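You operate a simulated robot arm through the tools that you are given. There is no shell and no other tool. Be economical: measure what you need, move in short steps, check, and stop when the job is done.

You are at the controls of a simulated robot arm. One attempt, no reset.

JOB
Wind on as much rope as the card says, in neat turns.
Fine: tighten the yellow clamp knob, lower the white roller and put the pawl on before you wind; the weight then hangs on it. Hands outside the yellow line while the drum turns.

The check looks at the end state, three seconds after you hand in, the way a careful person would. Anything else that was tipped, shoved, dropped, spilled or broken makes it a failure.

ROBOT AND FRAMES
A 6-joint arm with a fingered hand, fixed in place. Base frame: the origin is at the foot of the arm, x ahead of it, y to its left, z up. Readings come in cm, rad, newtons and seconds.
With the tool pointing down near the work surface it reaches from about 30 to 70 cm from the base axis. Its first joint turns from -2.897 to 2.897 rad. Payload 4 kg.
The tool frame sits at the grasp point between the pads (the TCP): z along the fingers, y along the line on which they close. The tips reach 2.2 cm beyond it. Largest opening 11.2 cm; the body of the gripper starts 6 cm behind the TCP. The gripper is a hand of 4 fingers: y runs from the thumb to the fingers, the wrist lies at [0, 0, -21.8] in the tool frame, and closing takes about 1.5 s.
Orientation is told as [roll, pitch, yaw] about the base's x, y, z axes, in that order, counted from this pose: with the fingers straight down and closing along the base's y, the tool's x points along the base's -x, its y along +y and its z along -z.

CONTROLS
- The arm moves only by the tool arm_command. Its argument "deltas" is a list of rows, each an object (a shift or turn left out is 0, a gripper value left out holds the last) with "turn": the turn, a rotation vector about the tool's x, y, z in rad, a list of three; "delta_pos": the shift along the tool's x, y, z in cm, a list of three. In form: [{"turn": [ax, ay, az], "delta_pos": [dx, dy, dz]}, ...]. A call has 1 to 10 rows; each row is the pose to reach, as a shift and turn from the pose commanded when the call began, along the tool's axes at that moment. "hand" is the closure in counts, from 0 (fully open) to 255 (shut), set as the call begins (left out, the last holds). A row lasts 0.2 s, in which the tool goes at most 5 cm and 0.15 rad; a call with a longer step from one row to the next is refused whole, and so is a gripper value outside its range. Where a pose cannot be reached the arm comes as near as it can. A force on the tool above 70 N (or 10 N above the force at the start of the call, whichever is more), or a blocked arm, ends the call early, and 0.2 s more pass. Each finger travels about 4.5 cm/s and halts on what it meets, pressing with about 27 N; the grip force reading is that of the motor and also rises with nothing between the fingers. The clock runs only during rows and for 0.2 s after the last one: add rows that repeat a pose to give the fingers time. It gives the time, the measured TCP pose, the force on the tool (base axes), the opening and the grip force at its end, in the units of the frame above (readings bear some noise), with the torque about the TCP (base axes, N m) and any sound that the robot's microphone picked up.
- Cameras (640 x 400 px; columns grow to the right, rows downward): "scene" is fixed at [39.96, -64.74, 162.48]; the picture's right is [0.94, -0.33, 0.00], its down [-0.23, -0.66, -0.71] and it looks along [0.24, 0.67, -0.70] (base axes); focal length 324 px, centre (320, 200). "wrist" rides on the gripper at [6.9, 0.4, -8.3] in the tool frame; the picture's right is [-0.06, 1.00, 0.00], its down [-0.77, -0.05, -0.64] and it looks along [-0.64, -0.04, 0.77] (tool axes); focal length 243 px, centre (320, 200).
- grab_frame(camera): a new picture of that camera. No time passes.
- move_fingers(finger1, finger2, finger3, thumb_bend): sets how far each is bent, from 0 (flat) to 1 (curled in); at 0.3 the hand is open as for a grip, at 0.7 the pads meet at the TCP. One left out holds its place. A second passes; each finger stops where it meets its share of the squeeze, and holds until it gets a number again. A gripper value or a shape takes the hand back. It gives what a move gives, with no picture; readings hold the bend of each and the force on the fingers (four entries, about 0 where the hand has none), thumb and palm.
- grasp_type(shape): the hand has 4 fingers and takes this shape, open, in about a second: jaw (thumb against the fingers, like two jaws); tri (thumb and two fingers); tip (a fingertip pinch); poke (one finger out to press); point (the index stretched); flat (the hand flat); cup (the hand cupped); fist (a fist). The gripper value then closes the fingers along that shape, each until it touches; the sizes above hold for jaw. It gives what a move gives, with no picture.
- point_at(camera, pixels): for up to 12 pixels [column, row] of the newest picture of that camera ("zoom" is the newest enlarged one), the place [x, y, z] in the base frame of the surface seen there, good to about 0.2 cm. No time passes.
- enlarge(camera, box): a new picture of the part [left, top, right, bottom] of that camera's present view, enlarged. No time passes.
- finish_job(): hands the job in; it is judged then, once.

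Go step by step. Measure first, check grasps and placings, and put right what went wrong. The budget is 80 turns and 46 pictures, counting those below and the enlarged ones. Unless the task says otherwise, let go and move clear before handing in, and close with one line.

The tools are called after ">>>" by a JSON object that holds its "api" and its "payload". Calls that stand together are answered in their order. arm_command: Moves the arm, as the interface text tells. Its arguments: {"type":"object","properties":{"deltas":{"type":"array"},"hand":{"type":"number"}},"required":["deltas"]} The other tools are called the same way: grasp_type (shape) gives the hand a shape; move_fingers (finger1, finger2, finger3, thumb_bend) moves the fingers one by one; grab_frame (camera) takes a picture; point_at (camera, pixels) gives the place of the surface under pixels of a picture; enlarge (camera, box) takes an enlarged picture of a part of a camera's view; finish_job () hands the job in.

At the start:

```text
time_s: 0.0
position: [31.37, -9.23, 129.98]
tool_rot: [0.0, -0.001, 0.0]
ft_force: [-0.4, 0.1, -0.2]
ft_torque: [0.02, 0.02, -0.01]
opening: 11.19
grasp_force: 0.1
shape: jaw
bend: [0.3, 0.3, 0.3, 0.3]
finger forces: [0.0, 0.1, 0.0, 0.0, 0.0, 0.0]
```

scene: 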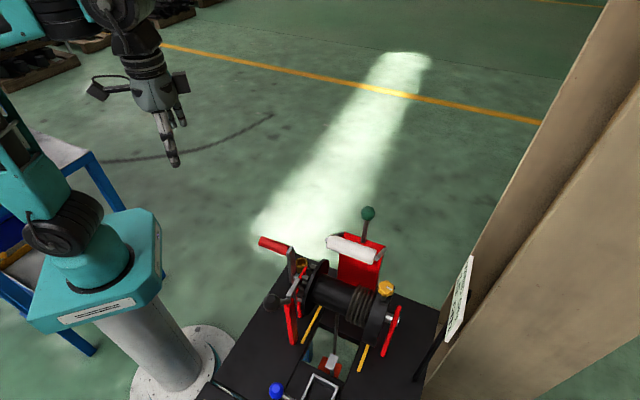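
wrist: 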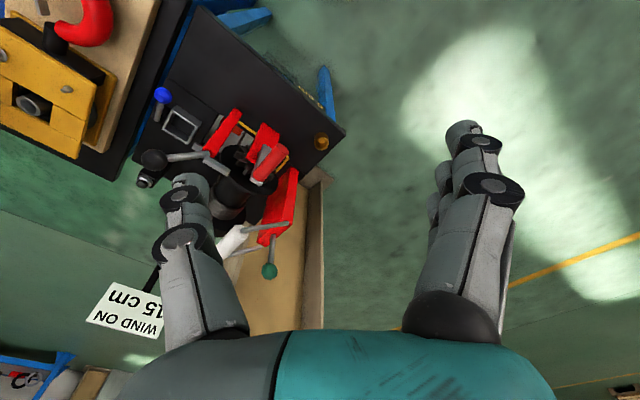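

The scene shows a winch at around (340,290) and a card at (458,300); the wrist view reads "WIND ON ..15 cm". I'll enlarge both to read the card and see the parts.

>>> {"api": "enlarge", "payload": {"camera": "scene", "box": [240, 200, 440, 400]}}

>>> {"api": "enlarge", "payload": {"camera": "wrist", "box": [60, 60, 360, 350]}}

```text
2.00 times, centred on (340, 300) of scene
```

zoom: 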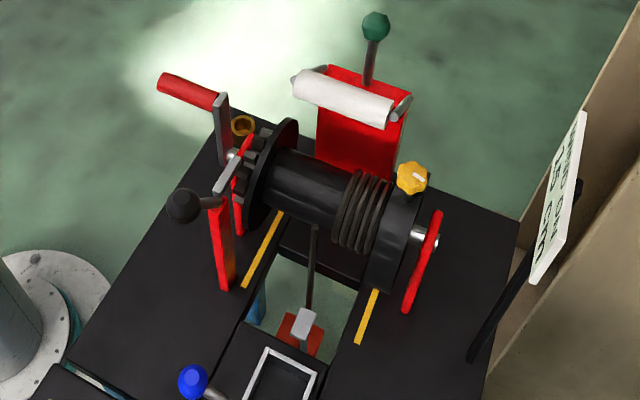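

```text
1.38 times, centred on (210, 205) of wrist
```

zoom: 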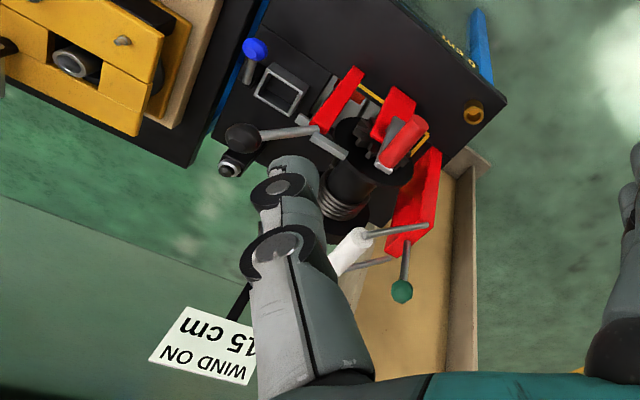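

I can't yet read the whole card. I'll measure the main parts in the scene: crank, ball levers, roller, knob and lines.

>>> {"api": "grab_frame", "payload": {"camera": "scene"}}

>>> {"api": "point_at", "payload": {"camera": "scene", "pixels": [[263, 241], [285, 249], [291, 250], [297, 277], [271, 302], [368, 212], [333, 242], [372, 254], [386, 286], [276, 390], [312, 322], [363, 358]]}}

>>> {"api": "point_at", "payload": {"camera": "scene", "pixels": [[335, 290], [360, 305], [375, 320], [395, 330], [292, 320], [320, 265], [333, 360], [310, 385], [301, 263], [287, 298], [363, 228], [301, 290]]}}

>>> {"api": "enlarge", "payload": {"camera": "scene", "box": [420, 250, 490, 350]}}

```text
41 pictures are left
```

scene: 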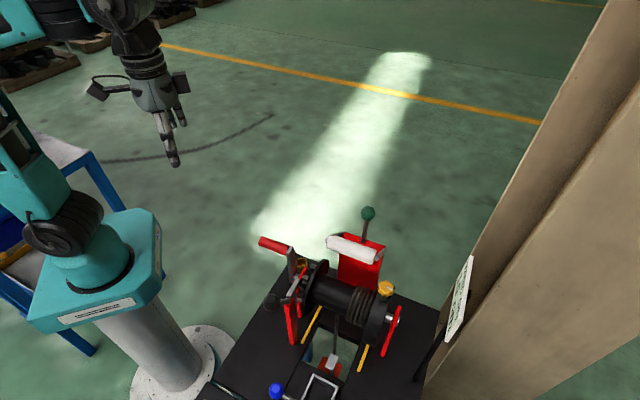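

```text
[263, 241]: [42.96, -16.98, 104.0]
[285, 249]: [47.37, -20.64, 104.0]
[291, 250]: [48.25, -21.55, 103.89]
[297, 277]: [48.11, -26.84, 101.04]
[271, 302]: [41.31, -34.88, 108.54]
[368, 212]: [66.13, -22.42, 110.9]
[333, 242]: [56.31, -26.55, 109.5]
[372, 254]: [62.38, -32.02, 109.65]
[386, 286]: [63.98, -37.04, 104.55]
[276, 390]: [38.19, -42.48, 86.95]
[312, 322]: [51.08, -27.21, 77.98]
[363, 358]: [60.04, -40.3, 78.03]
```

```text
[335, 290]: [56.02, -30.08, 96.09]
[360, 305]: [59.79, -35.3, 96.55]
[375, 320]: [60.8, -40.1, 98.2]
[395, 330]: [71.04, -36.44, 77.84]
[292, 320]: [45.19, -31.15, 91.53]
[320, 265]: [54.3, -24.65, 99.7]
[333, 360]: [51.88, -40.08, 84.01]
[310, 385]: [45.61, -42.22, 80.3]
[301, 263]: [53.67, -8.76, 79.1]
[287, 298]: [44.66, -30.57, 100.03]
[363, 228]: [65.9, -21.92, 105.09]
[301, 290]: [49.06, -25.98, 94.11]
```

```text
4.00 times, centred on (455, 300) of scene
```

zoom: 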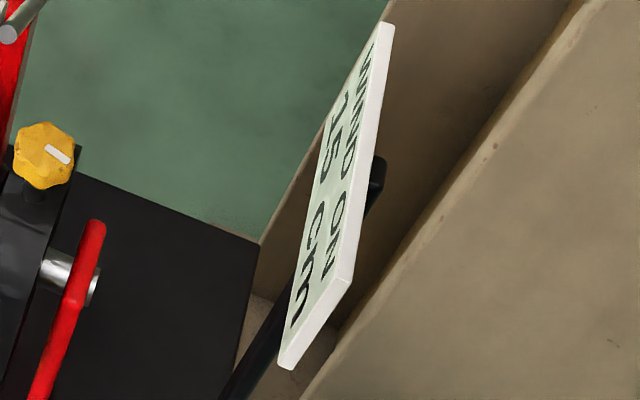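

The card reads "WIND ON 15 cm". The drum is at about (55,-30,95) with z=78 the table, and there's also some lettering on the table. I'll move the hand toward y≈-32 so the wrist camera looks at the winch between the fingers.

>>> {"api": "arm_command", "payload": {"deltas": [{"delta_pos": [0, -4.6, 0]}, {"delta_pos": [0, -9.2, 0]}, {"delta_pos": [0, -13.8, 0]}, {"delta_pos": [0, -18.4, 0]}, {"delta_pos": [0, -22, 0]}]}}

>>> {"api": "enlarge", "payload": {"camera": "wrist", "box": [200, 60, 440, 220]}}

```text
time_s: 1.2
position: [31.24, -31.33, 130.03]
tool_rot: [-0.001, 0.0, 0.001]
ft_force: [0.6, 0.1, 0.1]
ft_torque: [-0.02, -0.02, 0.02]
opening: 11.2
grasp_force: 0.0
shape: jaw
bend: [0.3, 0.3, 0.3, 0.3]
finger forces: [0.1, 0.1, 0.1, 0.1, 0.1, 0.1]
```

```text
2.50 times, centred on (320, 140) of wrist
```

zoom: 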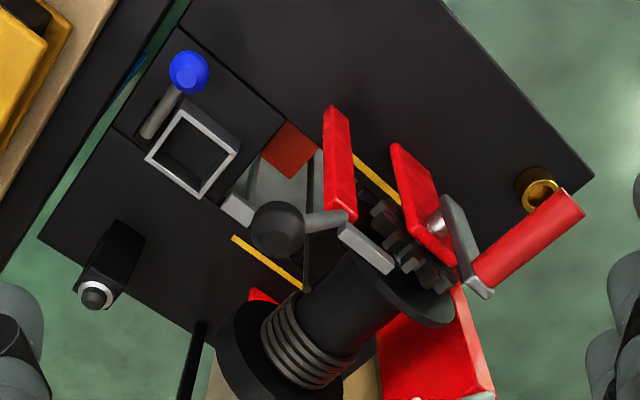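

The crank (red handle), ratchet, pawl lever (black ball) and a blue-ball lever with a square box show up here. I'll view the roller side, then return toward +y to read the text on the table's edge.

>>> {"api": "enlarge", "payload": {"camera": "wrist", "box": [200, 170, 440, 330]}}

>>> {"api": "arm_command", "payload": {"deltas": [{"delta_pos": [0, 4.8, 0]}, {"delta_pos": [0, 9.6, 0]}, {"delta_pos": [0, 14.4, 0]}, {"delta_pos": [0, 19.2, 0]}, {"delta_pos": [0, 24, 0]}, {"delta_pos": [0, 28.8, 0]}, {"delta_pos": [0, 33, 0]}]}}

>>> {"api": "grab_frame", "payload": {"camera": "wrist"}}

```text
2.50 times, centred on (320, 250) of wrist
```

zoom: 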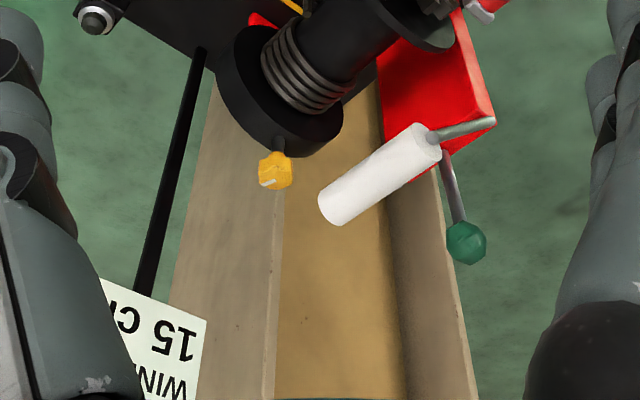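

```text
time_s: 2.8
position: [31.34, 1.91, 129.94]
tool_rot: [-0.001, 0.0, -0.003]
ft_force: [0.4, -0.7, 0.0]
ft_torque: [-0.03, 0.01, -0.02]
opening: 11.18
grasp_force: 0.1
shape: jaw
bend: [0.3, 0.3, 0.3, 0.3]
finger forces: [0.0, 0.1, 0.0, 0.0, 0.0, 0.0]
```

```text
37 pictures are left
```

wrist: 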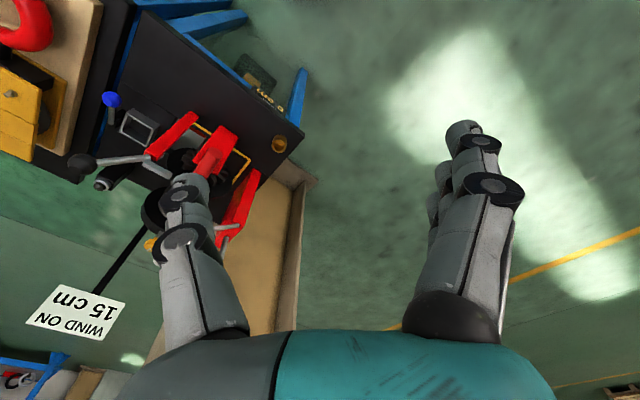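

>>> {"api": "enlarge", "payload": {"camera": "wrist", "box": [210, 50, 310, 120]}}

```text
5.71 times, centred on (260, 85) of wrist
```

zoom: 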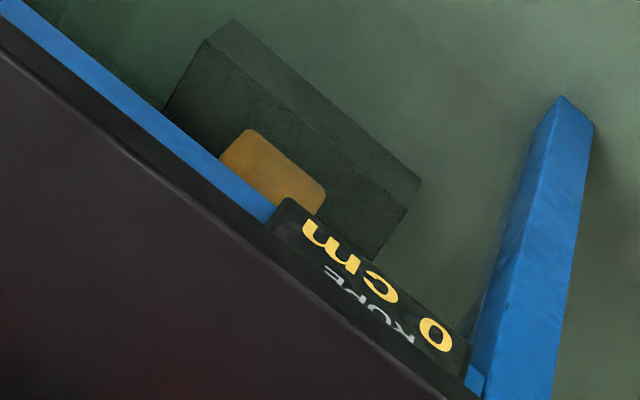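

A display on the table's side reads "ROPE 0 cm", so I can track the winding. I'll go back over the winch, somewhat closer, to measure geometry.

>>> {"api": "arm_command", "payload": {"deltas": [{"delta_pos": [0, -4.6, 1]}, {"delta_pos": [0, -9.2, 2]}, {"delta_pos": [0, -13.8, 3]}, {"delta_pos": [0, -18.4, 4]}, {"delta_pos": [0, -23, 5]}, {"delta_pos": [0, -27.6, 6]}, {"delta_pos": [0, -31, 7]}]}}

>>> {"api": "enlarge", "payload": {"camera": "wrist", "box": [190, 50, 450, 220]}}

```text
time_s: 4.4
position: [31.46, -29.26, 122.93]
tool_rot: [-0.001, 0.0, 0.0]
ft_force: [-0.6, -0.2, -1.2]
ft_torque: [-0.01, 0.01, -0.02]
opening: 11.19
grasp_force: 0.1
shape: jaw
bend: [0.3, 0.3, 0.3, 0.3]
finger forces: [0.1, 0.1, 0.1, 0.0, 0.0, 0.1]
```

```text
2.35 times, centred on (320, 135) of wrist
```

zoom: 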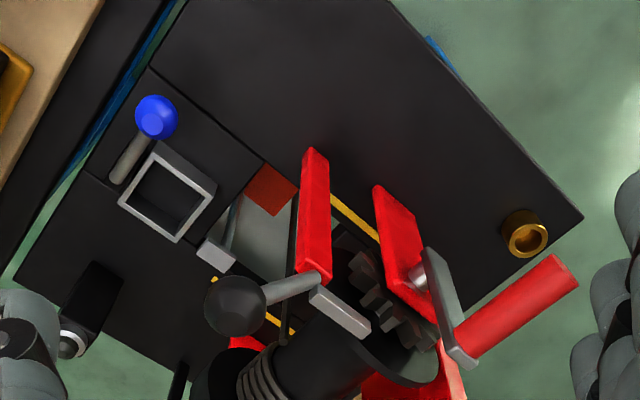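

Clear view now; I'll measure key points of crank, pawl lever, ratchet, posts and lines in this picture.

>>> {"api": "point_at", "payload": {"camera": "zoom", "pixels": [[565, 275], [470, 345], [435, 255], [470, 362], [417, 275], [240, 305], [300, 283], [313, 293], [366, 330], [315, 155], [310, 268], [335, 200]]}}

>>> {"api": "point_at", "payload": {"camera": "zoom", "pixels": [[378, 240], [290, 330], [380, 190], [400, 380], [330, 360], [355, 265], [425, 345], [525, 238], [155, 115], [165, 190], [245, 385], [395, 215]]}}

>>> {"api": "enlarge", "payload": {"camera": "wrist", "box": [190, 180, 450, 350]}}

```text
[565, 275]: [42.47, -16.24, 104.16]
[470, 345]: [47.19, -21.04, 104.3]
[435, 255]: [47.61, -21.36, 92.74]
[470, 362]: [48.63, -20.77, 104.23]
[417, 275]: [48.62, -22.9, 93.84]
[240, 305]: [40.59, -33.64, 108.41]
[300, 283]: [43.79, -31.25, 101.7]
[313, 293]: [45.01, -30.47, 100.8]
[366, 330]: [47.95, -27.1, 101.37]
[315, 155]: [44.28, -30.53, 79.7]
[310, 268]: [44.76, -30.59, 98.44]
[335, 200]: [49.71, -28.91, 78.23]
```

```text
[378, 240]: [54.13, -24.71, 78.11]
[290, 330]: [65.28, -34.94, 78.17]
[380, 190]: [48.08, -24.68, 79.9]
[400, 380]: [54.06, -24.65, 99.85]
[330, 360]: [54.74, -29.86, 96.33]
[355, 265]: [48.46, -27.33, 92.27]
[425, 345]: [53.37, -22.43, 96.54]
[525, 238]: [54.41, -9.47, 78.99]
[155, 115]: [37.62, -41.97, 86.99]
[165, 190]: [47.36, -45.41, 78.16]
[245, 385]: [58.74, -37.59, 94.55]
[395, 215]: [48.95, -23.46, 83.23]
```

```text
2.35 times, centred on (320, 265) of wrist
```

zoom: 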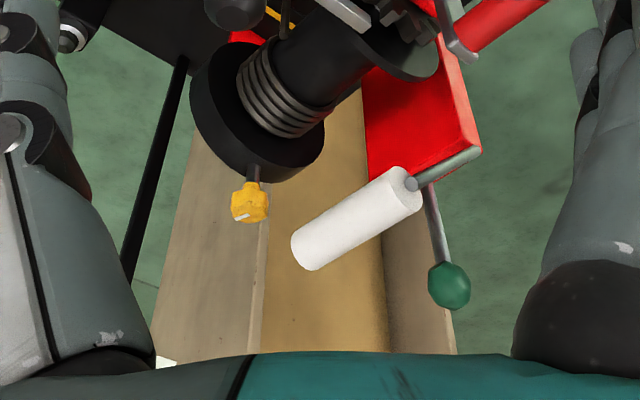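

The axis runs along (0.70,-0.71), crank straight up, pawl ball about 7 cm above its pivot. Next, I'll measure the roller/lever assembly, knob and flange in this zoom.

>>> {"api": "point_at", "payload": {"camera": "zoom", "pixels": [[450, 283], [430, 205], [425, 185], [465, 155], [415, 185], [300, 240], [380, 215], [478, 150], [440, 70], [370, 170], [310, 262], [405, 175]]}}

>>> {"api": "point_at", "payload": {"camera": "zoom", "pixels": [[250, 192], [250, 210], [240, 218], [262, 190], [252, 172], [240, 155], [205, 110], [315, 150], [290, 125], [265, 85], [330, 60], [420, 60]]}}

>>> {"api": "enlarge", "payload": {"camera": "scene", "box": [310, 200, 420, 340]}}

```text
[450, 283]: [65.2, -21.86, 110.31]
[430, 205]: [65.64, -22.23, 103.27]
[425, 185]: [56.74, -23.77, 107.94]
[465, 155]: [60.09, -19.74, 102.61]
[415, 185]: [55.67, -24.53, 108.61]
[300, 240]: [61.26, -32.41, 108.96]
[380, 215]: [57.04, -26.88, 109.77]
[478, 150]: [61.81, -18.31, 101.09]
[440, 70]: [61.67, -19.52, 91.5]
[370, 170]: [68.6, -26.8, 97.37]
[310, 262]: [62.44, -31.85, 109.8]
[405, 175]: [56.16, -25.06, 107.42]
```

```text
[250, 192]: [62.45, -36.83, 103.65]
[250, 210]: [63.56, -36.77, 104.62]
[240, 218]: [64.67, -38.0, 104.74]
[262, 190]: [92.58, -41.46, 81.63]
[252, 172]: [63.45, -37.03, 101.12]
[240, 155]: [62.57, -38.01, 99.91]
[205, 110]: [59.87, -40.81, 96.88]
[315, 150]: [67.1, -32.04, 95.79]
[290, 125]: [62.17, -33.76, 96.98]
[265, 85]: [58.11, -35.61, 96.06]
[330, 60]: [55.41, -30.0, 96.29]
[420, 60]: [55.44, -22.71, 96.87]
```

```text
2.86 times, centred on (365, 270) of scene
```

zoom: 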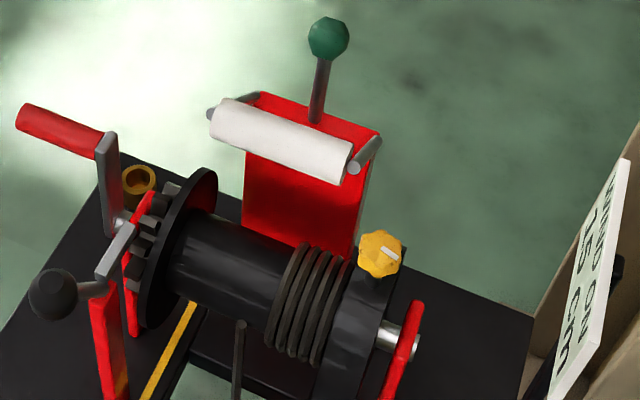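

The roller hinges at the red plate's top (about v=30, z=102), the knob is vertical at (63.7,-37.3,103). I'll check the dark rod/rope near zoom (240,350) before touching things.

>>> {"api": "enlarge", "payload": {"camera": "scene", "box": [270, 280, 370, 400]}}

>>> {"api": "point_at", "payload": {"camera": "zoom", "pixels": [[377, 160], [370, 230], [363, 285], [360, 310], [340, 340], [350, 330], [355, 290]]}}

```text
3.33 times, centred on (320, 340) of scene
```

zoom: 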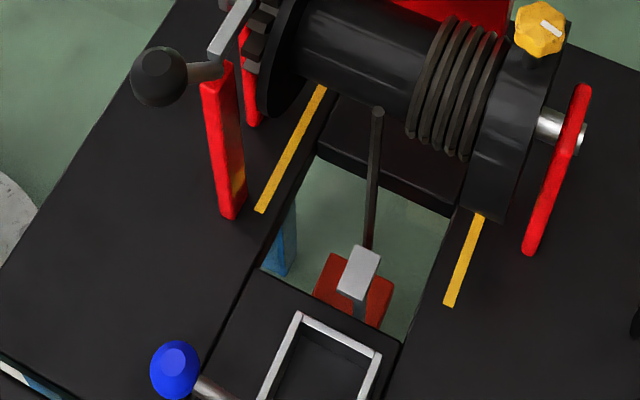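

```text
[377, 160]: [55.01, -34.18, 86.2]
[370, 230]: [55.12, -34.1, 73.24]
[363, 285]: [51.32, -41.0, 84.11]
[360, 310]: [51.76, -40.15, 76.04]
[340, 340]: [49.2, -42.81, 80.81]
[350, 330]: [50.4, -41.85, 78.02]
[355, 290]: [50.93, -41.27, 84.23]
```

The rope hangs at (55,-34) through the floor hole. I'll lower the roller first, by gripping the green ball (65.9,-22.4,110) from above with the fingers closing along the drum axis; moving above it now.

>>> {"api": "arm_command", "payload": {"deltas": [{"delta_pos": [-4.3, 0.86, 0], "turn": [0, 0, -0.11]}, {"delta_pos": [-8.6, 1.7, 0], "turn": [0, 0, -0.22]}, {"delta_pos": [-12.9, 2.6, 0], "turn": [0, 0, -0.33]}, {"delta_pos": [-17.2, 3.4, 0], "turn": [0, 0, -0.44]}, {"delta_pos": [-21.5, 4.3, 0], "turn": [0, 0, -0.55]}, {"delta_pos": [-25.8, 5.2, 0], "turn": [0, 0, -0.66]}, {"delta_pos": [-30.1, 6.0, 0], "turn": [0, 0, -0.777]}, {"delta_pos": [-34.5, 6.9, 0], "turn": [0, 0, -0.777]}, {"delta_pos": [-34.5, 6.9, 3.5], "turn": [0, 0, -0.777]}]}}

>>> {"api": "grab_frame", "payload": {"camera": "wrist"}}

>>> {"api": "enlarge", "payload": {"camera": "scene", "box": [270, 120, 470, 300]}}

```text
time_s: 6.4
position: [60.5, -19.68, 117.38]
tool_rot: [-0.001, -0.001, 0.774]
ft_force: [-1.1, -0.3, 0.8]
ft_torque: [0.06, -0.07, 0.02]
opening: 11.19
grasp_force: 0.1
shape: jaw
bend: [0.3, 0.3, 0.3, 0.3]
finger forces: [0.1, 0.0, 0.0, 0.0, 0.0, 0.0]
out of reach, approached as far as the arm can: row 6, 7, 8, 9
```

```text
31 pictures are left
```

wrist: 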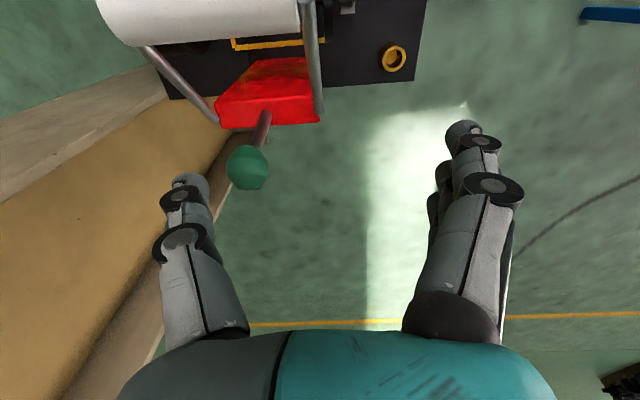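

```text
2.22 times, centred on (370, 210) of scene
```

zoom: 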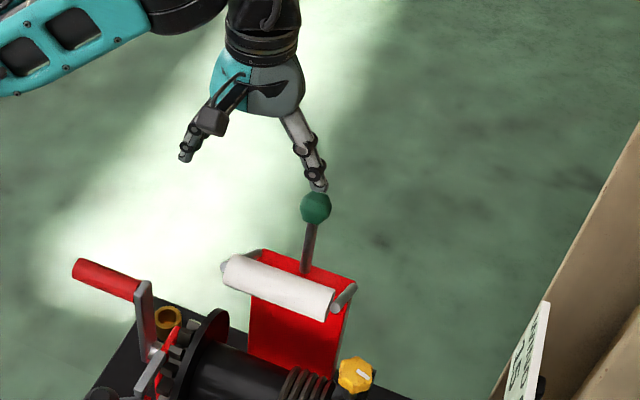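

With the tool vertical, the reach stops at r≈63 cm, so the ball needs an outward tilt. I'll tilt the fingers about 20° outward and see where the pose ends up.

>>> {"api": "arm_command", "payload": {"deltas": [{"turn": [0.1, -0.05, 0]}, {"turn": [0.2, -0.1, 0]}, {"turn": [0.31, -0.157, 0]}, {"turn": [0.31, -0.157, 0]}]}}

```text
time_s: 7.4
position: [60.55, -19.62, 117.13]
tool_rot: [-0.315, -0.155, 0.801]
ft_force: [0.8, 0.2, 0.4]
ft_torque: [-0.01, 0.0, -0.04]
opening: 11.19
grasp_force: 0.0
shape: jaw
bend: [0.3, 0.3, 0.3, 0.3]
finger forces: [0.0, 0.1, 0.1, 0.0, 0.1, 0.0]
```

The tilt was taken about the reached position. I'll move so the ball lies along the tool axis, check, then advance.

>>> {"api": "arm_command", "payload": {"deltas": [{"delta_pos": [-0.64, -3.26, 0.74]}, {"delta_pos": [-0.64, -3.26, 0.74]}]}}

>>> {"api": "grab_frame", "payload": {"camera": "wrist"}}

>>> {"api": "point_at", "payload": {"camera": "wrist", "pixels": [[320, 180], [300, 165], [340, 165], [320, 150]]}}

```text
time_s: 8.0
position: [63.39, -21.51, 117.73]
tool_rot: [-0.314, -0.155, 0.803]
ft_force: [0.6, 0.4, 0.0]
ft_torque: [-0.02, 0.02, 0.03]
opening: 11.18
grasp_force: 0.0
shape: jaw
bend: [0.3, 0.3, 0.3, 0.3]
finger forces: [0.1, 0.1, 0.0, 0.0, 0.0, 0.1]
```

```text
29 pictures are left
```

wrist: 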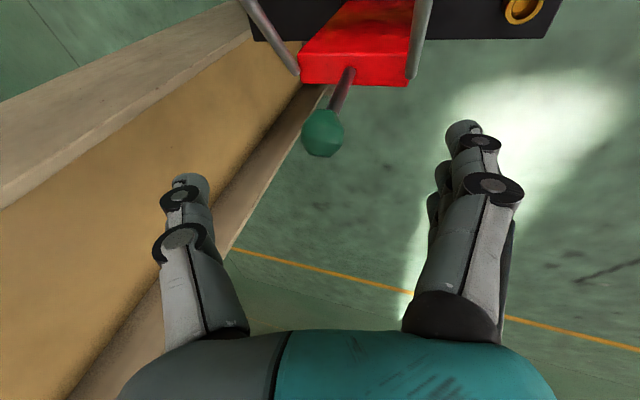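

```text
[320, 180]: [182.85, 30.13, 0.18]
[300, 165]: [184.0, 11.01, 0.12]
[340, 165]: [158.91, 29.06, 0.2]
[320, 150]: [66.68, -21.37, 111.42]
```

The ball sits at (323,132), exactly where the tool axis 8 cm ahead should project. Advancing and closing on it.

>>> {"api": "arm_command", "payload": {"deltas": [{"delta_pos": [0, 0, 4]}, {"delta_pos": [0, 0, 7.8]}, {"delta_pos": [0, 0, 7.8]}]}}

>>> {"api": "arm_command", "payload": {"deltas": [{}, {}, {}, {}, {}, {}, {}, {}], "hand": 200}}

>>> {"api": "enlarge", "payload": {"camera": "scene", "box": [290, 150, 450, 300]}}

```text
time_s: 8.8
position: [65.84, -22.44, 110.11]
tool_rot: [-0.312, -0.155, 0.8]
ft_force: [-0.6, 0.0, -0.7]
ft_torque: [0.0, 0.0, -0.03]
opening: 11.17
grasp_force: 0.0
shape: jaw
bend: [0.3, 0.3, 0.3, 0.3]
finger forces: [0.0, 0.0, 0.1, 0.0, 0.0, 0.0]
```

```text
time_s: 10.6
position: [65.75, -22.35, 110.26]
tool_rot: [-0.312, -0.156, 0.802]
ft_force: [0.2, 0.3, 0.2]
ft_torque: [0.03, 0.0, -0.02]
opening: 2.48
grasp_force: 0.1
shape: jaw
bend: [0.73, 0.73, 0.73, 0.7]
finger forces: [0.0, 0.1, 0.1, 0.0, 0.1, 0.0]
```

```text
2.67 times, centred on (370, 225) of scene
```

zoom: 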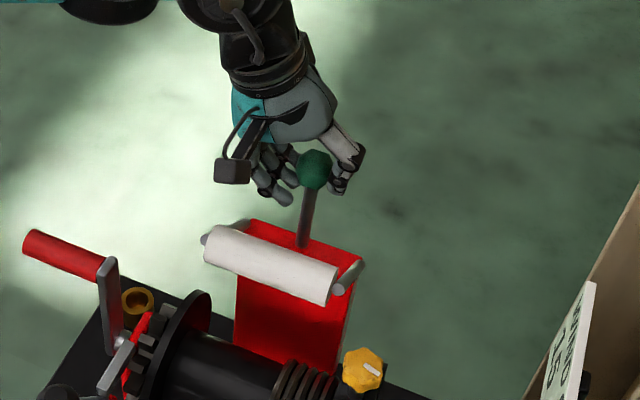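

The ball is caged (opening 2.48). Squeezing a bit more and swinging it on its arc toward the drum.

>>> {"api": "arm_command", "payload": {"deltas": [{}, {}, {"delta_pos": [1.4, 0, -0.2]}, {"delta_pos": [2.8, 0, -0.25]}, {"delta_pos": [4.2, 0.1, 0]}, {"delta_pos": [5.54, 0.27, 0.43]}, {"delta_pos": [5.54, 0.27, 0.43]}], "hand": 235}}

>>> {"api": "enlarge", "payload": {"camera": "scene", "box": [290, 150, 450, 300]}}

```text
time_s: 12.2
position: [62.05, -26.14, 108.6]
tool_rot: [-0.311, -0.152, 0.804]
ft_force: [16.1, -0.4, -14.0]
ft_torque: [0.29, -0.02, -0.01]
opening: 0.85
grasp_force: 26.7
shape: jaw
bend: [0.67, 0.72, 0.73, 0.71]
finger forces: [0.0, 6.1, 12.5, 0.1, 24.8, 0.0]
```

```text
2.67 times, centred on (370, 225) of scene
```

zoom: 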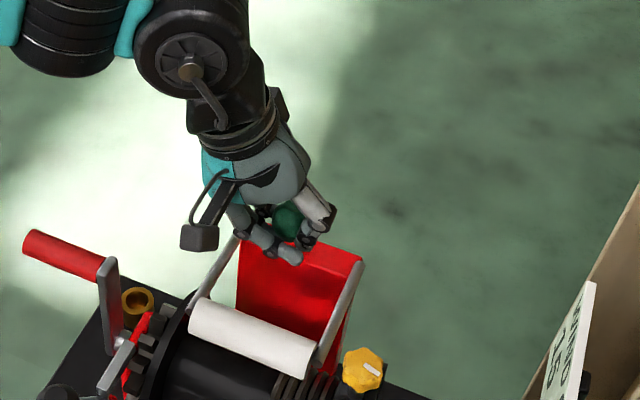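

The roller is swinging down nicely. Continuing along the arc until it rests.

>>> {"api": "arm_command", "payload": {"deltas": [{"delta_pos": [0.95, 0.21, 0.55]}, {"delta_pos": [1.9, 0.42, 1.15]}, {"delta_pos": [2.5, 0.6, 1.8]}, {"delta_pos": [2.5, 0.6, 1.8]}]}}

>>> {"api": "enlarge", "payload": {"camera": "scene", "box": [290, 190, 430, 320]}}

```text
time_s: 13.2
position: [60.35, -27.8, 106.62]
tool_rot: [-0.312, -0.154, 0.801]
ft_force: [-3.3, 1.7, -2.4]
ft_torque: [-0.01, 0.05, 0.08]
opening: 0.44
grasp_force: 26.9
shape: jaw
bend: [0.67, 0.74, 0.73, 0.75]
finger forces: [0.0, 0.0, 4.4, 0.0, 2.5, 0.1]
```

```text
3.08 times, centred on (360, 255) of scene
```

zoom: 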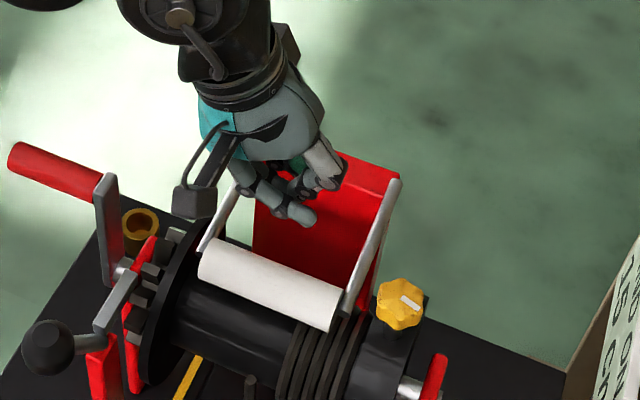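

The ball seems to have slipped from the fingers, with the roller near the drum. I'll open, back out along the tool axis, and look.

>>> {"api": "arm_command", "payload": {"deltas": [{}, {}, {}, {}, {"delta_pos": [0, 0, -4]}, {"delta_pos": [0, 0, -8]}, {"delta_pos": [0, 0, -12]}], "hand": 60}}

>>> {"api": "enlarge", "payload": {"camera": "scene", "box": [290, 190, 430, 320]}}

>>> {"api": "grab_frame", "payload": {"camera": "wrist"}}

```text
time_s: 14.8
position: [56.53, -26.4, 117.81]
tool_rot: [-0.31, -0.154, 0.8]
ft_force: [-0.4, -0.6, 0.3]
ft_torque: [0.0, 0.0, 0.01]
opening: 8.53
grasp_force: 0.0
shape: jaw
bend: [0.62, 0.62, 0.62, 0.58]
finger forces: [0.1, 0.0, 0.0, 0.0, 0.0, 0.0]
```

```text
3.08 times, centred on (360, 255) of scene
```

zoom: 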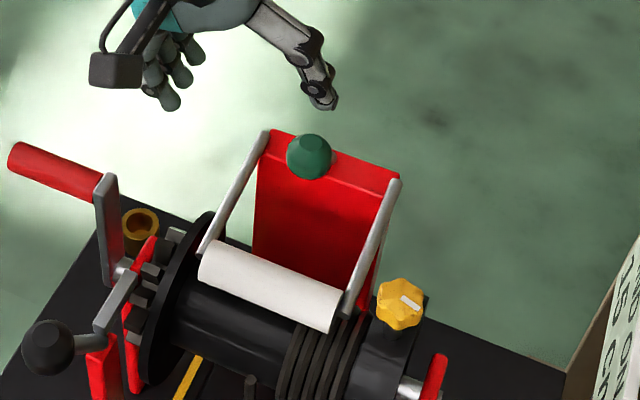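

```text
24 pictures are left
```

wrist: 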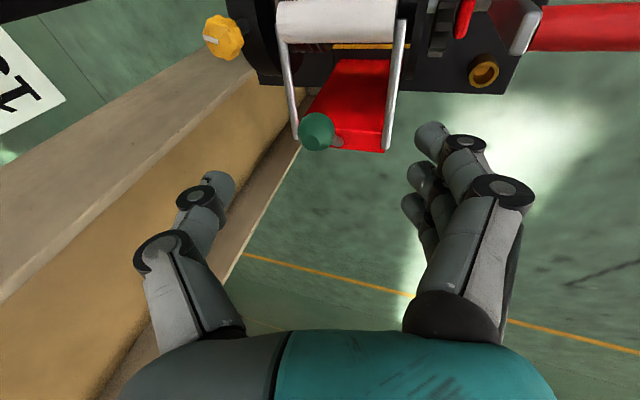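

The roller sits low over the drum. I'll measure whether it touches.

>>> {"api": "point_at", "payload": {"camera": "zoom", "pixels": [[215, 255], [265, 270], [320, 300], [308, 155], [330, 330], [240, 310], [350, 310], [385, 290], [400, 300], [410, 300], [295, 345], [270, 290]]}}

```text
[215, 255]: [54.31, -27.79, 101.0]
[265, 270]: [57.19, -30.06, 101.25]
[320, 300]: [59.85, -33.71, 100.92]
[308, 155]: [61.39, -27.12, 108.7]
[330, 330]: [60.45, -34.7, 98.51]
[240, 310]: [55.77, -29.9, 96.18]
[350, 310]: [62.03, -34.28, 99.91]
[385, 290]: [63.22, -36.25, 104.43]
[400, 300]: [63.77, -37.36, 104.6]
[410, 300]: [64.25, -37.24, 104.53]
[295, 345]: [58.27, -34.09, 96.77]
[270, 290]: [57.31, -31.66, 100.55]
```

The roller top is at z≈101.2, and its underside (~98.5) may still be about 1 cm above the rope (96.8). I'll press the roller down gently with the closed fingers.

>>> {"api": "arm_command", "payload": {"deltas": [{"delta_pos": [2.89, -0.68, -0.25]}, {"delta_pos": [2.89, -0.68, -0.25]}, {"delta_pos": [2.89, -0.68, -0.25]}, {"delta_pos": [2.89, -0.68, -0.25]}, {"delta_pos": [2.89, -0.68, -0.25]}, {"delta_pos": [2.89, -0.68, -0.25]}, {"delta_pos": [3.4, 0.4, 3.2]}, {"delta_pos": [4.0, 1.5, 6.5]}, {"delta_pos": [4.54, 2.59, 9.8]}], "hand": 255}}

>>> {"api": "grab_frame", "payload": {"camera": "wrist"}}

```text
time_s: 16.8
position: [54.91, -28.91, 107.14]
tool_rot: [-0.314, -0.156, 0.803]
ft_force: [0.1, 0.4, 0.0]
ft_torque: [0.0, 0.01, -0.02]
opening: 0.04
grasp_force: 26.6
shape: jaw
bend: [0.67, 0.55, 0.67, 0.66]
finger forces: [0.0, 0.1, 0.0, 0.1, 0.0, 0.0]
```

```text
23 pictures are left
```

wrist: 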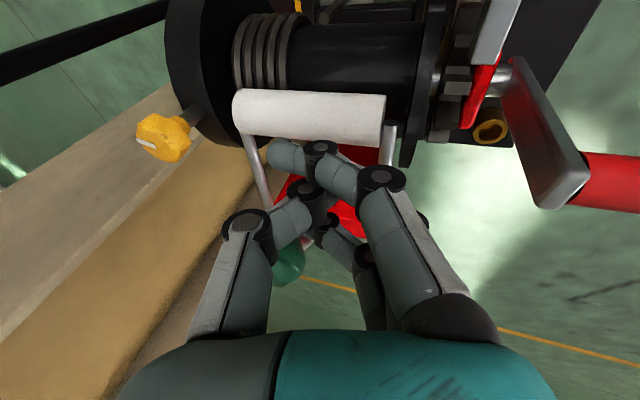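

The fingers are just above the roller, slightly behind centre. I'll shift 0.8 cm toward the drum and press down slowly.

>>> {"api": "arm_command", "payload": {"deltas": [{"delta_pos": [0.8, 0, 1.5]}, {"delta_pos": [0.8, 0, 3]}, {"delta_pos": [0.8, 0, 3.7]}, {"delta_pos": [0.8, 0, 4.4]}, {"delta_pos": [0.8, 0, 5.0]}]}}

>>> {"api": "enlarge", "payload": {"camera": "scene", "box": [290, 190, 430, 320]}}

```text
time_s: 18.0
position: [55.95, -29.88, 102.46]
tool_rot: [-0.312, -0.153, 0.802]
ft_force: [0.1, 0.2, 0.0]
ft_torque: [0.01, 0.05, -0.01]
opening: 0.0
grasp_force: 26.8
shape: jaw
bend: [0.67, 0.55, 0.67, 0.66]
finger forces: [0.1, 0.0, 0.1, 0.0, 0.1, 0.1]
```

```text
3.08 times, centred on (360, 255) of scene
```

zoom: 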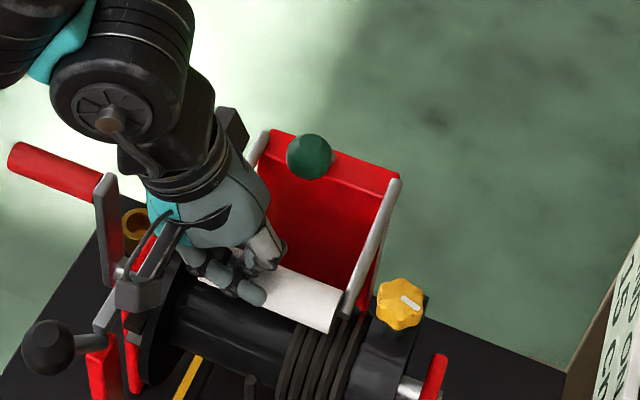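

No contact force yet; pressing further in small steps.

>>> {"api": "arm_command", "payload": {"deltas": [{"delta_pos": [0, 0, 0.4]}, {"delta_pos": [0, 0, 0.8]}, {"delta_pos": [0, 0, 1.2]}]}}

```text
time_s: 18.8
position: [56.42, -30.03, 101.3]
tool_rot: [-0.313, -0.155, 0.801]
ft_force: [-0.2, 0.2, 0.1]
ft_torque: [-0.03, 0.03, 0.03]
opening: 0.0
grasp_force: 26.5
shape: jaw
bend: [0.67, 0.55, 0.67, 0.66]
finger forces: [0.1, 0.0, 0.1, 0.1, 0.1, 0.0]
```

>>> {"api": "arm_command", "payload": {"deltas": [{"delta_pos": [0, 0, 0.4]}, {"delta_pos": [0, 0, 0.8]}, {"delta_pos": [0, 0, 1.2]}]}}

>>> {"api": "grab_frame", "payload": {"camera": "wrist"}}

```text
time_s: 19.6
position: [56.89, -30.18, 100.13]
tool_rot: [-0.312, -0.156, 0.802]
ft_force: [0.1, 0.5, -0.1]
ft_torque: [0.02, -0.02, -0.01]
opening: 0.0
grasp_force: 26.9
shape: jaw
bend: [0.67, 0.55, 0.67, 0.66]
finger forces: [0.0, 0.0, 0.0, 0.1, 0.0, 0.1]
```

```text
21 pictures are left
```

wrist: 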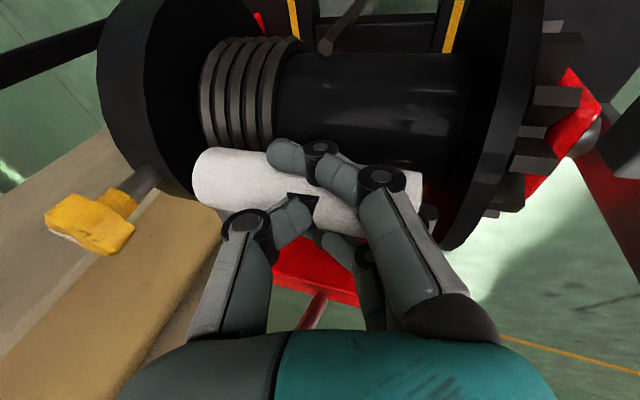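

Fingers look to be just at the roller; no force yet. Going a little further.

>>> {"api": "arm_command", "payload": {"deltas": [{"delta_pos": [0, 0, 0.4]}, {"delta_pos": [0, 0, 0.8]}, {"delta_pos": [0, 0, 1.2]}]}}

>>> {"api": "enlarge", "payload": {"camera": "scene", "box": [310, 220, 410, 310]}}

```text
time_s: 20.4
position: [57.12, -30.43, 99.34]
tool_rot: [-0.318, -0.155, 0.802]
ft_force: [-10.7, 4.7, 26.3]
ft_torque: [0.18, 0.31, 0.02]
opening: 0.0
grasp_force: 26.9
shape: jaw
bend: [0.67, 0.61, 0.67, 0.67]
finger forces: [0.0, 48.0, 0.0, 0.1, 0.0, 0.0]
```

```text
4.44 times, centred on (360, 265) of scene
```

zoom: 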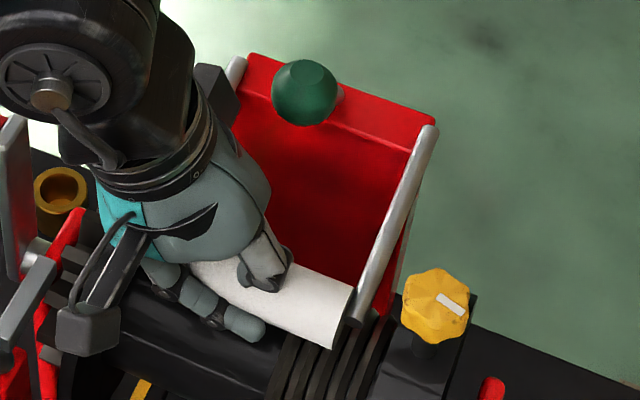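

The 26 N contact was the fingertip meeting the drum in front of the roller, and the ball hasn't moved. I'll back out and re-grip the green ball to bring it down further.

>>> {"api": "arm_command", "payload": {"deltas": [{"delta_pos": [0, 0, -4]}, {"delta_pos": [0, 0, -8]}, {"delta_pos": [0, 0, -12]}, {"delta_pos": [0, 0, -16]}, {"delta_pos": [0, 0, -16]}], "hand": 50}}

>>> {"api": "grab_frame", "payload": {"camera": "wrist"}}

>>> {"api": "point_at", "payload": {"camera": "wrist", "pixels": [[320, 110], [290, 110], [350, 110], [290, 90], [260, 80], [315, 90], [310, 60]]}}

```text
time_s: 21.6
position: [52.03, -28.62, 113.96]
tool_rot: [-0.314, -0.155, 0.801]
ft_force: [0.6, 1.0, 0.0]
ft_torque: [-0.01, 0.0, 0.0]
opening: 9.0
grasp_force: 0.1
shape: jaw
bend: [0.59, 0.59, 0.59, 0.55]
finger forces: [0.0, 0.0, 0.1, 0.1, 0.1, 0.0]
```

```text
19 pictures are left
```

wrist: 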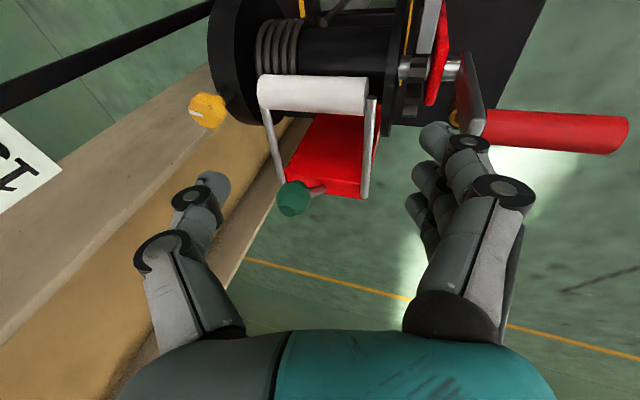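

```text
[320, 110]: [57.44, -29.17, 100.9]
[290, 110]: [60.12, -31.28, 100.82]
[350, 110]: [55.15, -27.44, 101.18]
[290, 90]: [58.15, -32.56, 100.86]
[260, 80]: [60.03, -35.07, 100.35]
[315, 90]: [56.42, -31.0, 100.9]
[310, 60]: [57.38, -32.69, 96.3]
```

The roller top is at z≈101.3, its bottom ~1.5 cm over the rope. Ball centre is at (61.7,-26.3,107.8); approaching, gripping, and continuing the arc.

>>> {"api": "arm_command", "payload": {"deltas": [{"delta_pos": [-3.7, -1.4, 0.3]}, {"delta_pos": [-7.34, -2.77, 0.68]}, {"delta_pos": [-7.34, -2.77, 4.7]}, {"delta_pos": [-7.34, -2.77, 8.5]}, {"delta_pos": [-7.34, -2.77, 8.5]}]}}

>>> {"api": "arm_command", "payload": {"deltas": [{}, {}, {}, {}, {}, {}, {}, {}], "hand": 240}}

>>> {"api": "arm_command", "payload": {"deltas": [{"delta_pos": [0.5, 0.1, 0.25]}, {"delta_pos": [1.0, 0.2, 0.55]}, {"delta_pos": [1.6, 0.3, 0.9]}, {"delta_pos": [2.13, 0.44, 1.21]}]}}

>>> {"api": "enlarge", "payload": {"camera": "scene", "box": [290, 190, 430, 320]}}

```text
time_s: 22.8
position: [61.54, -26.3, 107.99]
tool_rot: [-0.313, -0.153, 0.802]
ft_force: [0.9, -0.8, -0.5]
ft_torque: [0.03, -0.02, -0.01]
opening: 8.98
grasp_force: 0.1
shape: jaw
bend: [0.59, 0.59, 0.59, 0.55]
finger forces: [0.1, 0.0, 0.0, 0.0, 0.0, 0.1]
```

```text
time_s: 24.6
position: [61.68, -26.24, 108.09]
tool_rot: [-0.313, -0.155, 0.806]
ft_force: [1.3, 0.9, -0.1]
ft_torque: [0.28, -0.02, 0.15]
opening: 1.4
grasp_force: 27.2
shape: jaw
bend: [0.64, 0.73, 0.71, 0.7]
finger forces: [6.4, 8.0, 11.6, 0.0, 24.3, 0.0]
```

```text
time_s: 25.6
position: [60.26, -27.62, 106.26]
tool_rot: [-0.309, -0.154, 0.8]
ft_force: [-0.8, 2.7, -4.5]
ft_torque: [-0.04, 0.08, 0.06]
opening: 0.54
grasp_force: 26.9
shape: jaw
bend: [0.7, 0.75, 0.72, 0.75]
finger forces: [0.0, 0.0, 4.9, 0.1, 0.6, 0.0]
```

```text
3.08 times, centred on (360, 255) of scene
```

zoom: 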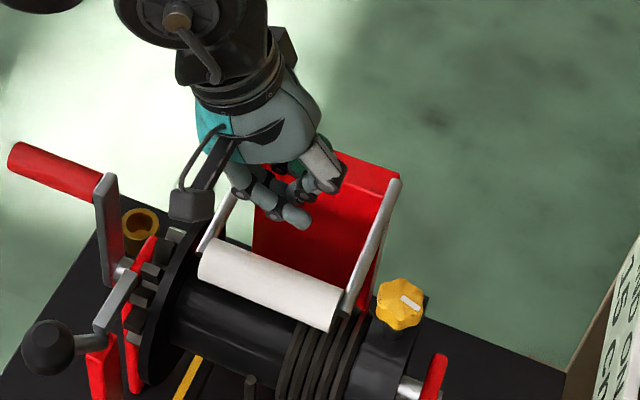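

The ball stayed at exactly the same spot again while the fingers slid off, so the roller is at its stop – fully lowered. I'll retreat, then head to the yellow knob with a ~0.5 rad outward tilt.

>>> {"api": "arm_command", "payload": {"deltas": [{}, {}, {}, {"delta_pos": [0, 0, -3]}, {"delta_pos": [0, 0, -6.5]}, {"delta_pos": [0, 0, -10]}, {"delta_pos": [0, 0, -10]}], "hand": 90}}

>>> {"api": "arm_command", "payload": {"deltas": [{"delta_pos": [0.87, -1.06, 0], "turn": [0.0013, -0.025, 0.131]}, {"delta_pos": [1.73, -2.13, 0], "turn": [0.0026, -0.05, 0.263]}, {"delta_pos": [2.6, -3.2, 0.5], "turn": [0.0039, -0.075, 0.394]}, {"delta_pos": [3.46, -4.25, 1], "turn": [0.005, -0.1, 0.526]}, {"delta_pos": [4.33, -5.3, 2.5], "turn": [0.0065, -0.126, 0.657]}, {"delta_pos": [5.2, -6.4, 4], "turn": [0.008, -0.151, 0.789]}, {"delta_pos": [6.06, -7.44, 5.68], "turn": [0.009, -0.176, 0.92]}, {"delta_pos": [6.06, -7.44, 5.68], "turn": [0.009, -0.176, 0.92]}]}}

>>> {"api": "grab_frame", "payload": {"camera": "wrist"}}

```text
time_s: 27.2
position: [56.91, -26.68, 115.81]
tool_rot: [-0.312, -0.156, 0.803]
ft_force: [-0.8, -0.2, 0.3]
ft_torque: [-0.01, -0.02, -0.01]
opening: 7.23
grasp_force: 0.0
shape: jaw
bend: [0.7, 0.7, 0.7, 0.67]
finger forces: [0.1, 0.0, 0.0, 0.0, 0.0, 0.0]
```

```text
time_s: 29.0
position: [59.56, -36.72, 111.74]
tool_rot: [0.001, -0.497, -0.129]
ft_force: [0.4, 0.8, 0.1]
ft_torque: [-0.01, -0.03, 0.0]
opening: 7.25
grasp_force: 0.0
shape: jaw
bend: [0.7, 0.7, 0.7, 0.67]
finger forces: [0.0, 0.0, 0.0, 0.0, 0.1, 0.0]
```

```text
17 pictures are left
```

wrist: 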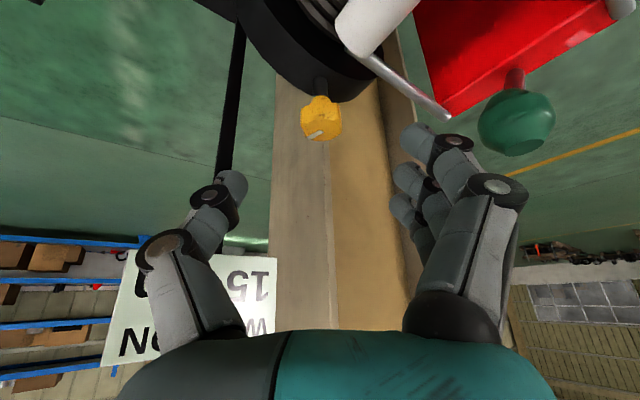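

Pose exact; the knob is dead ahead at (320,118). I'll check how far the card is from the thumb before advancing.

>>> {"api": "point_at", "payload": {"camera": "wrist", "pixels": [[255, 270], [250, 300], [130, 270], [320, 110], [315, 130], [320, 85], [235, 120], [225, 160]]}}

```text
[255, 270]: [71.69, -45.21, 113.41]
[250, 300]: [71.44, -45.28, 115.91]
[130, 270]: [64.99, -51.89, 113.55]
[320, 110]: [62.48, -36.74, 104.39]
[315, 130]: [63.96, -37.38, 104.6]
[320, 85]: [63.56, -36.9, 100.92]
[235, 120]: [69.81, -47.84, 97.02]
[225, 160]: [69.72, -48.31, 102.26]
```

The card is ~9 cm clear. Advancing onto the knob and closing.

>>> {"api": "arm_command", "payload": {"deltas": [{"delta_pos": [0.1, 0, 4.5]}, {"delta_pos": [0.2, 0.06, 9.0]}, {"delta_pos": [0.2, 0.06, 9.0]}]}}

>>> {"api": "arm_command", "payload": {"deltas": [{}, {}, {}, {}, {}, {}, {}], "hand": 240}}

>>> {"api": "enlarge", "payload": {"camera": "wrist", "box": [220, 80, 440, 260]}}

```text
time_s: 29.8
position: [63.69, -36.96, 103.83]
tool_rot: [0.002, -0.497, -0.128]
ft_force: [0.0, 0.3, -0.1]
ft_torque: [-0.03, 0.03, 0.0]
opening: 7.23
grasp_force: 0.0
shape: jaw
bend: [0.7, 0.7, 0.7, 0.67]
finger forces: [0.0, 0.0, 0.0, 0.0, 0.0, 0.0]
```

```text
time_s: 31.4
position: [63.56, -37.2, 103.83]
tool_rot: [0.002, -0.497, -0.13]
ft_force: [4.8, -7.3, -8.3]
ft_torque: [0.04, 0.06, -0.08]
opening: 0.73
grasp_force: 27.5
shape: jaw
bend: [0.67, 0.72, 0.66, 0.71]
finger forces: [0.0, 8.1, 9.3, 0.1, 25.4, 0.0]
```

```text
2.22 times, centred on (330, 170) of wrist
```

zoom: 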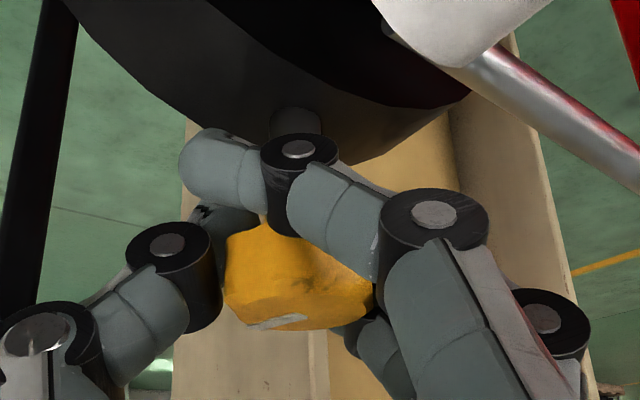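

The knob is gripped. Turning clockwise (seen from above) about the vertical by ~0.84 rad.

>>> {"api": "arm_command", "payload": {"deltas": [{"turn": [0.067, 0, 0.123]}, {"turn": [0.134, 0, 0.246]}, {"turn": [0.201, 0, 0.369]}, {"turn": [0.268, 0, 0.492]}, {"turn": [0.335, 0, 0.615]}, {"turn": [0.402, 0, 0.738]}, {"turn": [0.402, 0, 0.738]}]}}

>>> {"api": "enlarge", "payload": {"camera": "scene", "box": [340, 240, 440, 330]}}

```text
time_s: 33.0
position: [63.58, -36.98, 103.7]
tool_rot: [-0.001, -0.495, -0.968]
ft_force: [-2.4, 4.7, -14.7]
ft_torque: [0.2, -0.05, 0.06]
opening: 0.55
grasp_force: 27.1
shape: jaw
bend: [0.67, 0.72, 0.65, 0.72]
finger forces: [1.4, 10.2, 8.1, 0.0, 23.7, 0.0]
```

```text
4.44 times, centred on (390, 285) of scene
```

zoom: 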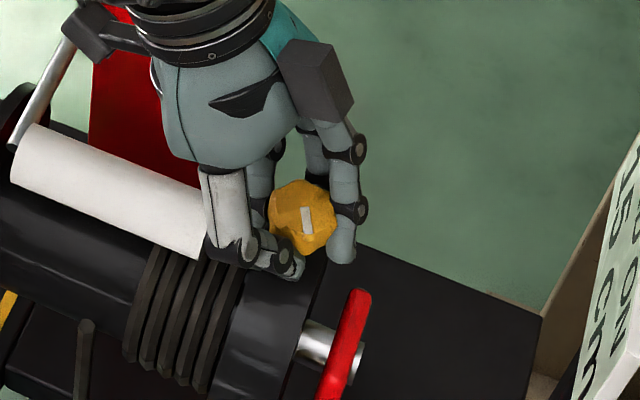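

The knob mark turned clockwise with the hand, no end torque yet. Turning a bit further.

>>> {"api": "arm_command", "payload": {"deltas": [{"turn": [0.062, 0, 0.114]}, {"turn": [0.125, 0, 0.228]}, {"turn": [0.187, 0, 0.342]}, {"turn": [0.187, 0, 0.342]}]}}

```text
time_s: 34.0
position: [63.03, -36.12, 103.44]
tool_rot: [0.005, -0.507, -1.364]
ft_force: [13.5, -35.9, 12.2]
ft_torque: [-0.31, -0.4, 0.1]
opening: 0.46
grasp_force: 26.8
shape: jaw
bend: [0.67, 0.71, 0.58, 0.72]
finger forces: [0.1, 8.5, 31.3, 0.0, 13.9, 0.1]
out of reach, approached as far as the arm can: row 3, 4
```

Turning met the reach limit (36 N side force, TCP dragged 1 cm). I'll open, back off, rotate back and regrasp.

>>> {"api": "arm_command", "payload": {"deltas": [{}, {}, {}, {}, {"delta_pos": [0, 0, -3]}, {"delta_pos": [0, 0, -6]}, {"delta_pos": [0, 0, -6]}], "hand": 90}}

>>> {"api": "enlarge", "payload": {"camera": "scene", "box": [340, 240, 440, 330]}}

```text
time_s: 35.6
position: [62.28, -32.62, 107.42]
tool_rot: [0.003, -0.495, -1.358]
ft_force: [-0.5, -0.2, 0.8]
ft_torque: [-0.01, 0.03, 0.0]
opening: 7.22
grasp_force: 0.1
shape: jaw
bend: [0.7, 0.7, 0.7, 0.67]
finger forces: [0.1, 0.0, 0.1, 0.1, 0.1, 0.1]
out of reach, approached as far as the arm can: row 5, 6, 7
```

```text
4.44 times, centred on (390, 285) of scene
```

zoom: 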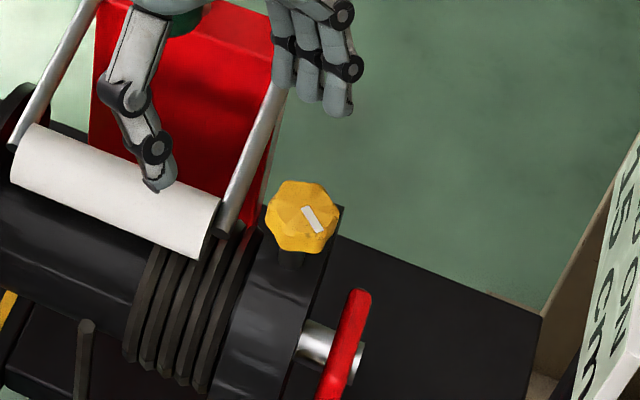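

The mark has moved from ~30° to ~57° in the image, so the knob turned a bit. I'll rotate back to yaw≈0 and regrasp for another stroke.

>>> {"api": "arm_command", "payload": {"deltas": [{"delta_pos": [-1.2, 0, -1.5]}, {"delta_pos": [-1.6, -0.4, -2.05], "turn": [-0.069, 0, -0.127]}, {"delta_pos": [-2, -0.8, -2.05], "turn": [-0.138, 0, -0.253]}, {"delta_pos": [-2.5, -1.2, -2.05], "turn": [-0.208, 0, -0.38]}, {"delta_pos": [-3, -1.6, -2.05], "turn": [-0.277, 0, -0.507]}, {"delta_pos": [-3.5, -2.1, -2.05], "turn": [-0.346, 0, -0.634]}, {"delta_pos": [-4, -2.6, -2.05], "turn": [-0.415, 0, -0.761]}, {"delta_pos": [-4.5, -3.1, -2.05], "turn": [-0.485, 0, -0.887]}, {"delta_pos": [-5.2, -3.74, -2.05], "turn": [-0.554, 0, -1.014]}, {"delta_pos": [-5.2, -3.74, -2.05], "turn": [-0.623, 0, -1.141]}]}}

```text
time_s: 37.8
position: [58.19, -33.63, 118.2]
tool_rot: [-0.008, -0.413, -0.076]
ft_force: [0.0, -0.1, 0.7]
ft_torque: [0.03, 0.0, 0.01]
opening: 7.23
grasp_force: 0.1
shape: jaw
bend: [0.7, 0.7, 0.7, 0.67]
finger forces: [0.0, 0.1, 0.0, 0.0, 0.0, 0.0]
out of reach, approached as far as the arm can: row 1, 4, 5, 6, 7, 8, 9, 10
```

I ended a bit high at (58.2,-33.6,118.2). Correcting to the pre-grasp pose.

>>> {"api": "arm_command", "payload": {"deltas": [{"delta_pos": [0.4, -1.6, 1.5], "turn": [0, -0.04, 0]}, {"delta_pos": [0.8, -3.17, 3.3], "turn": [0, -0.087, 0]}, {"delta_pos": [1.28, -3.17, 6.53], "turn": [0, -0.087, 0]}, {"delta_pos": [1.28, -3.17, 6.53], "turn": [0, -0.087, 0]}]}}

```text
time_s: 38.8
position: [58.35, -34.13, 118.28]
tool_rot: [-0.021, -0.417, -0.095]
ft_force: [-0.4, 0.8, -0.3]
ft_torque: [0.02, 0.01, -0.04]
opening: 7.25
grasp_force: 0.0
shape: jaw
bend: [0.7, 0.7, 0.7, 0.67]
finger forces: [0.1, 0.1, 0.0, 0.0, 0.1, 0.1]
out of reach, approached as far as the arm can: row 1, 2, 3, 4
```

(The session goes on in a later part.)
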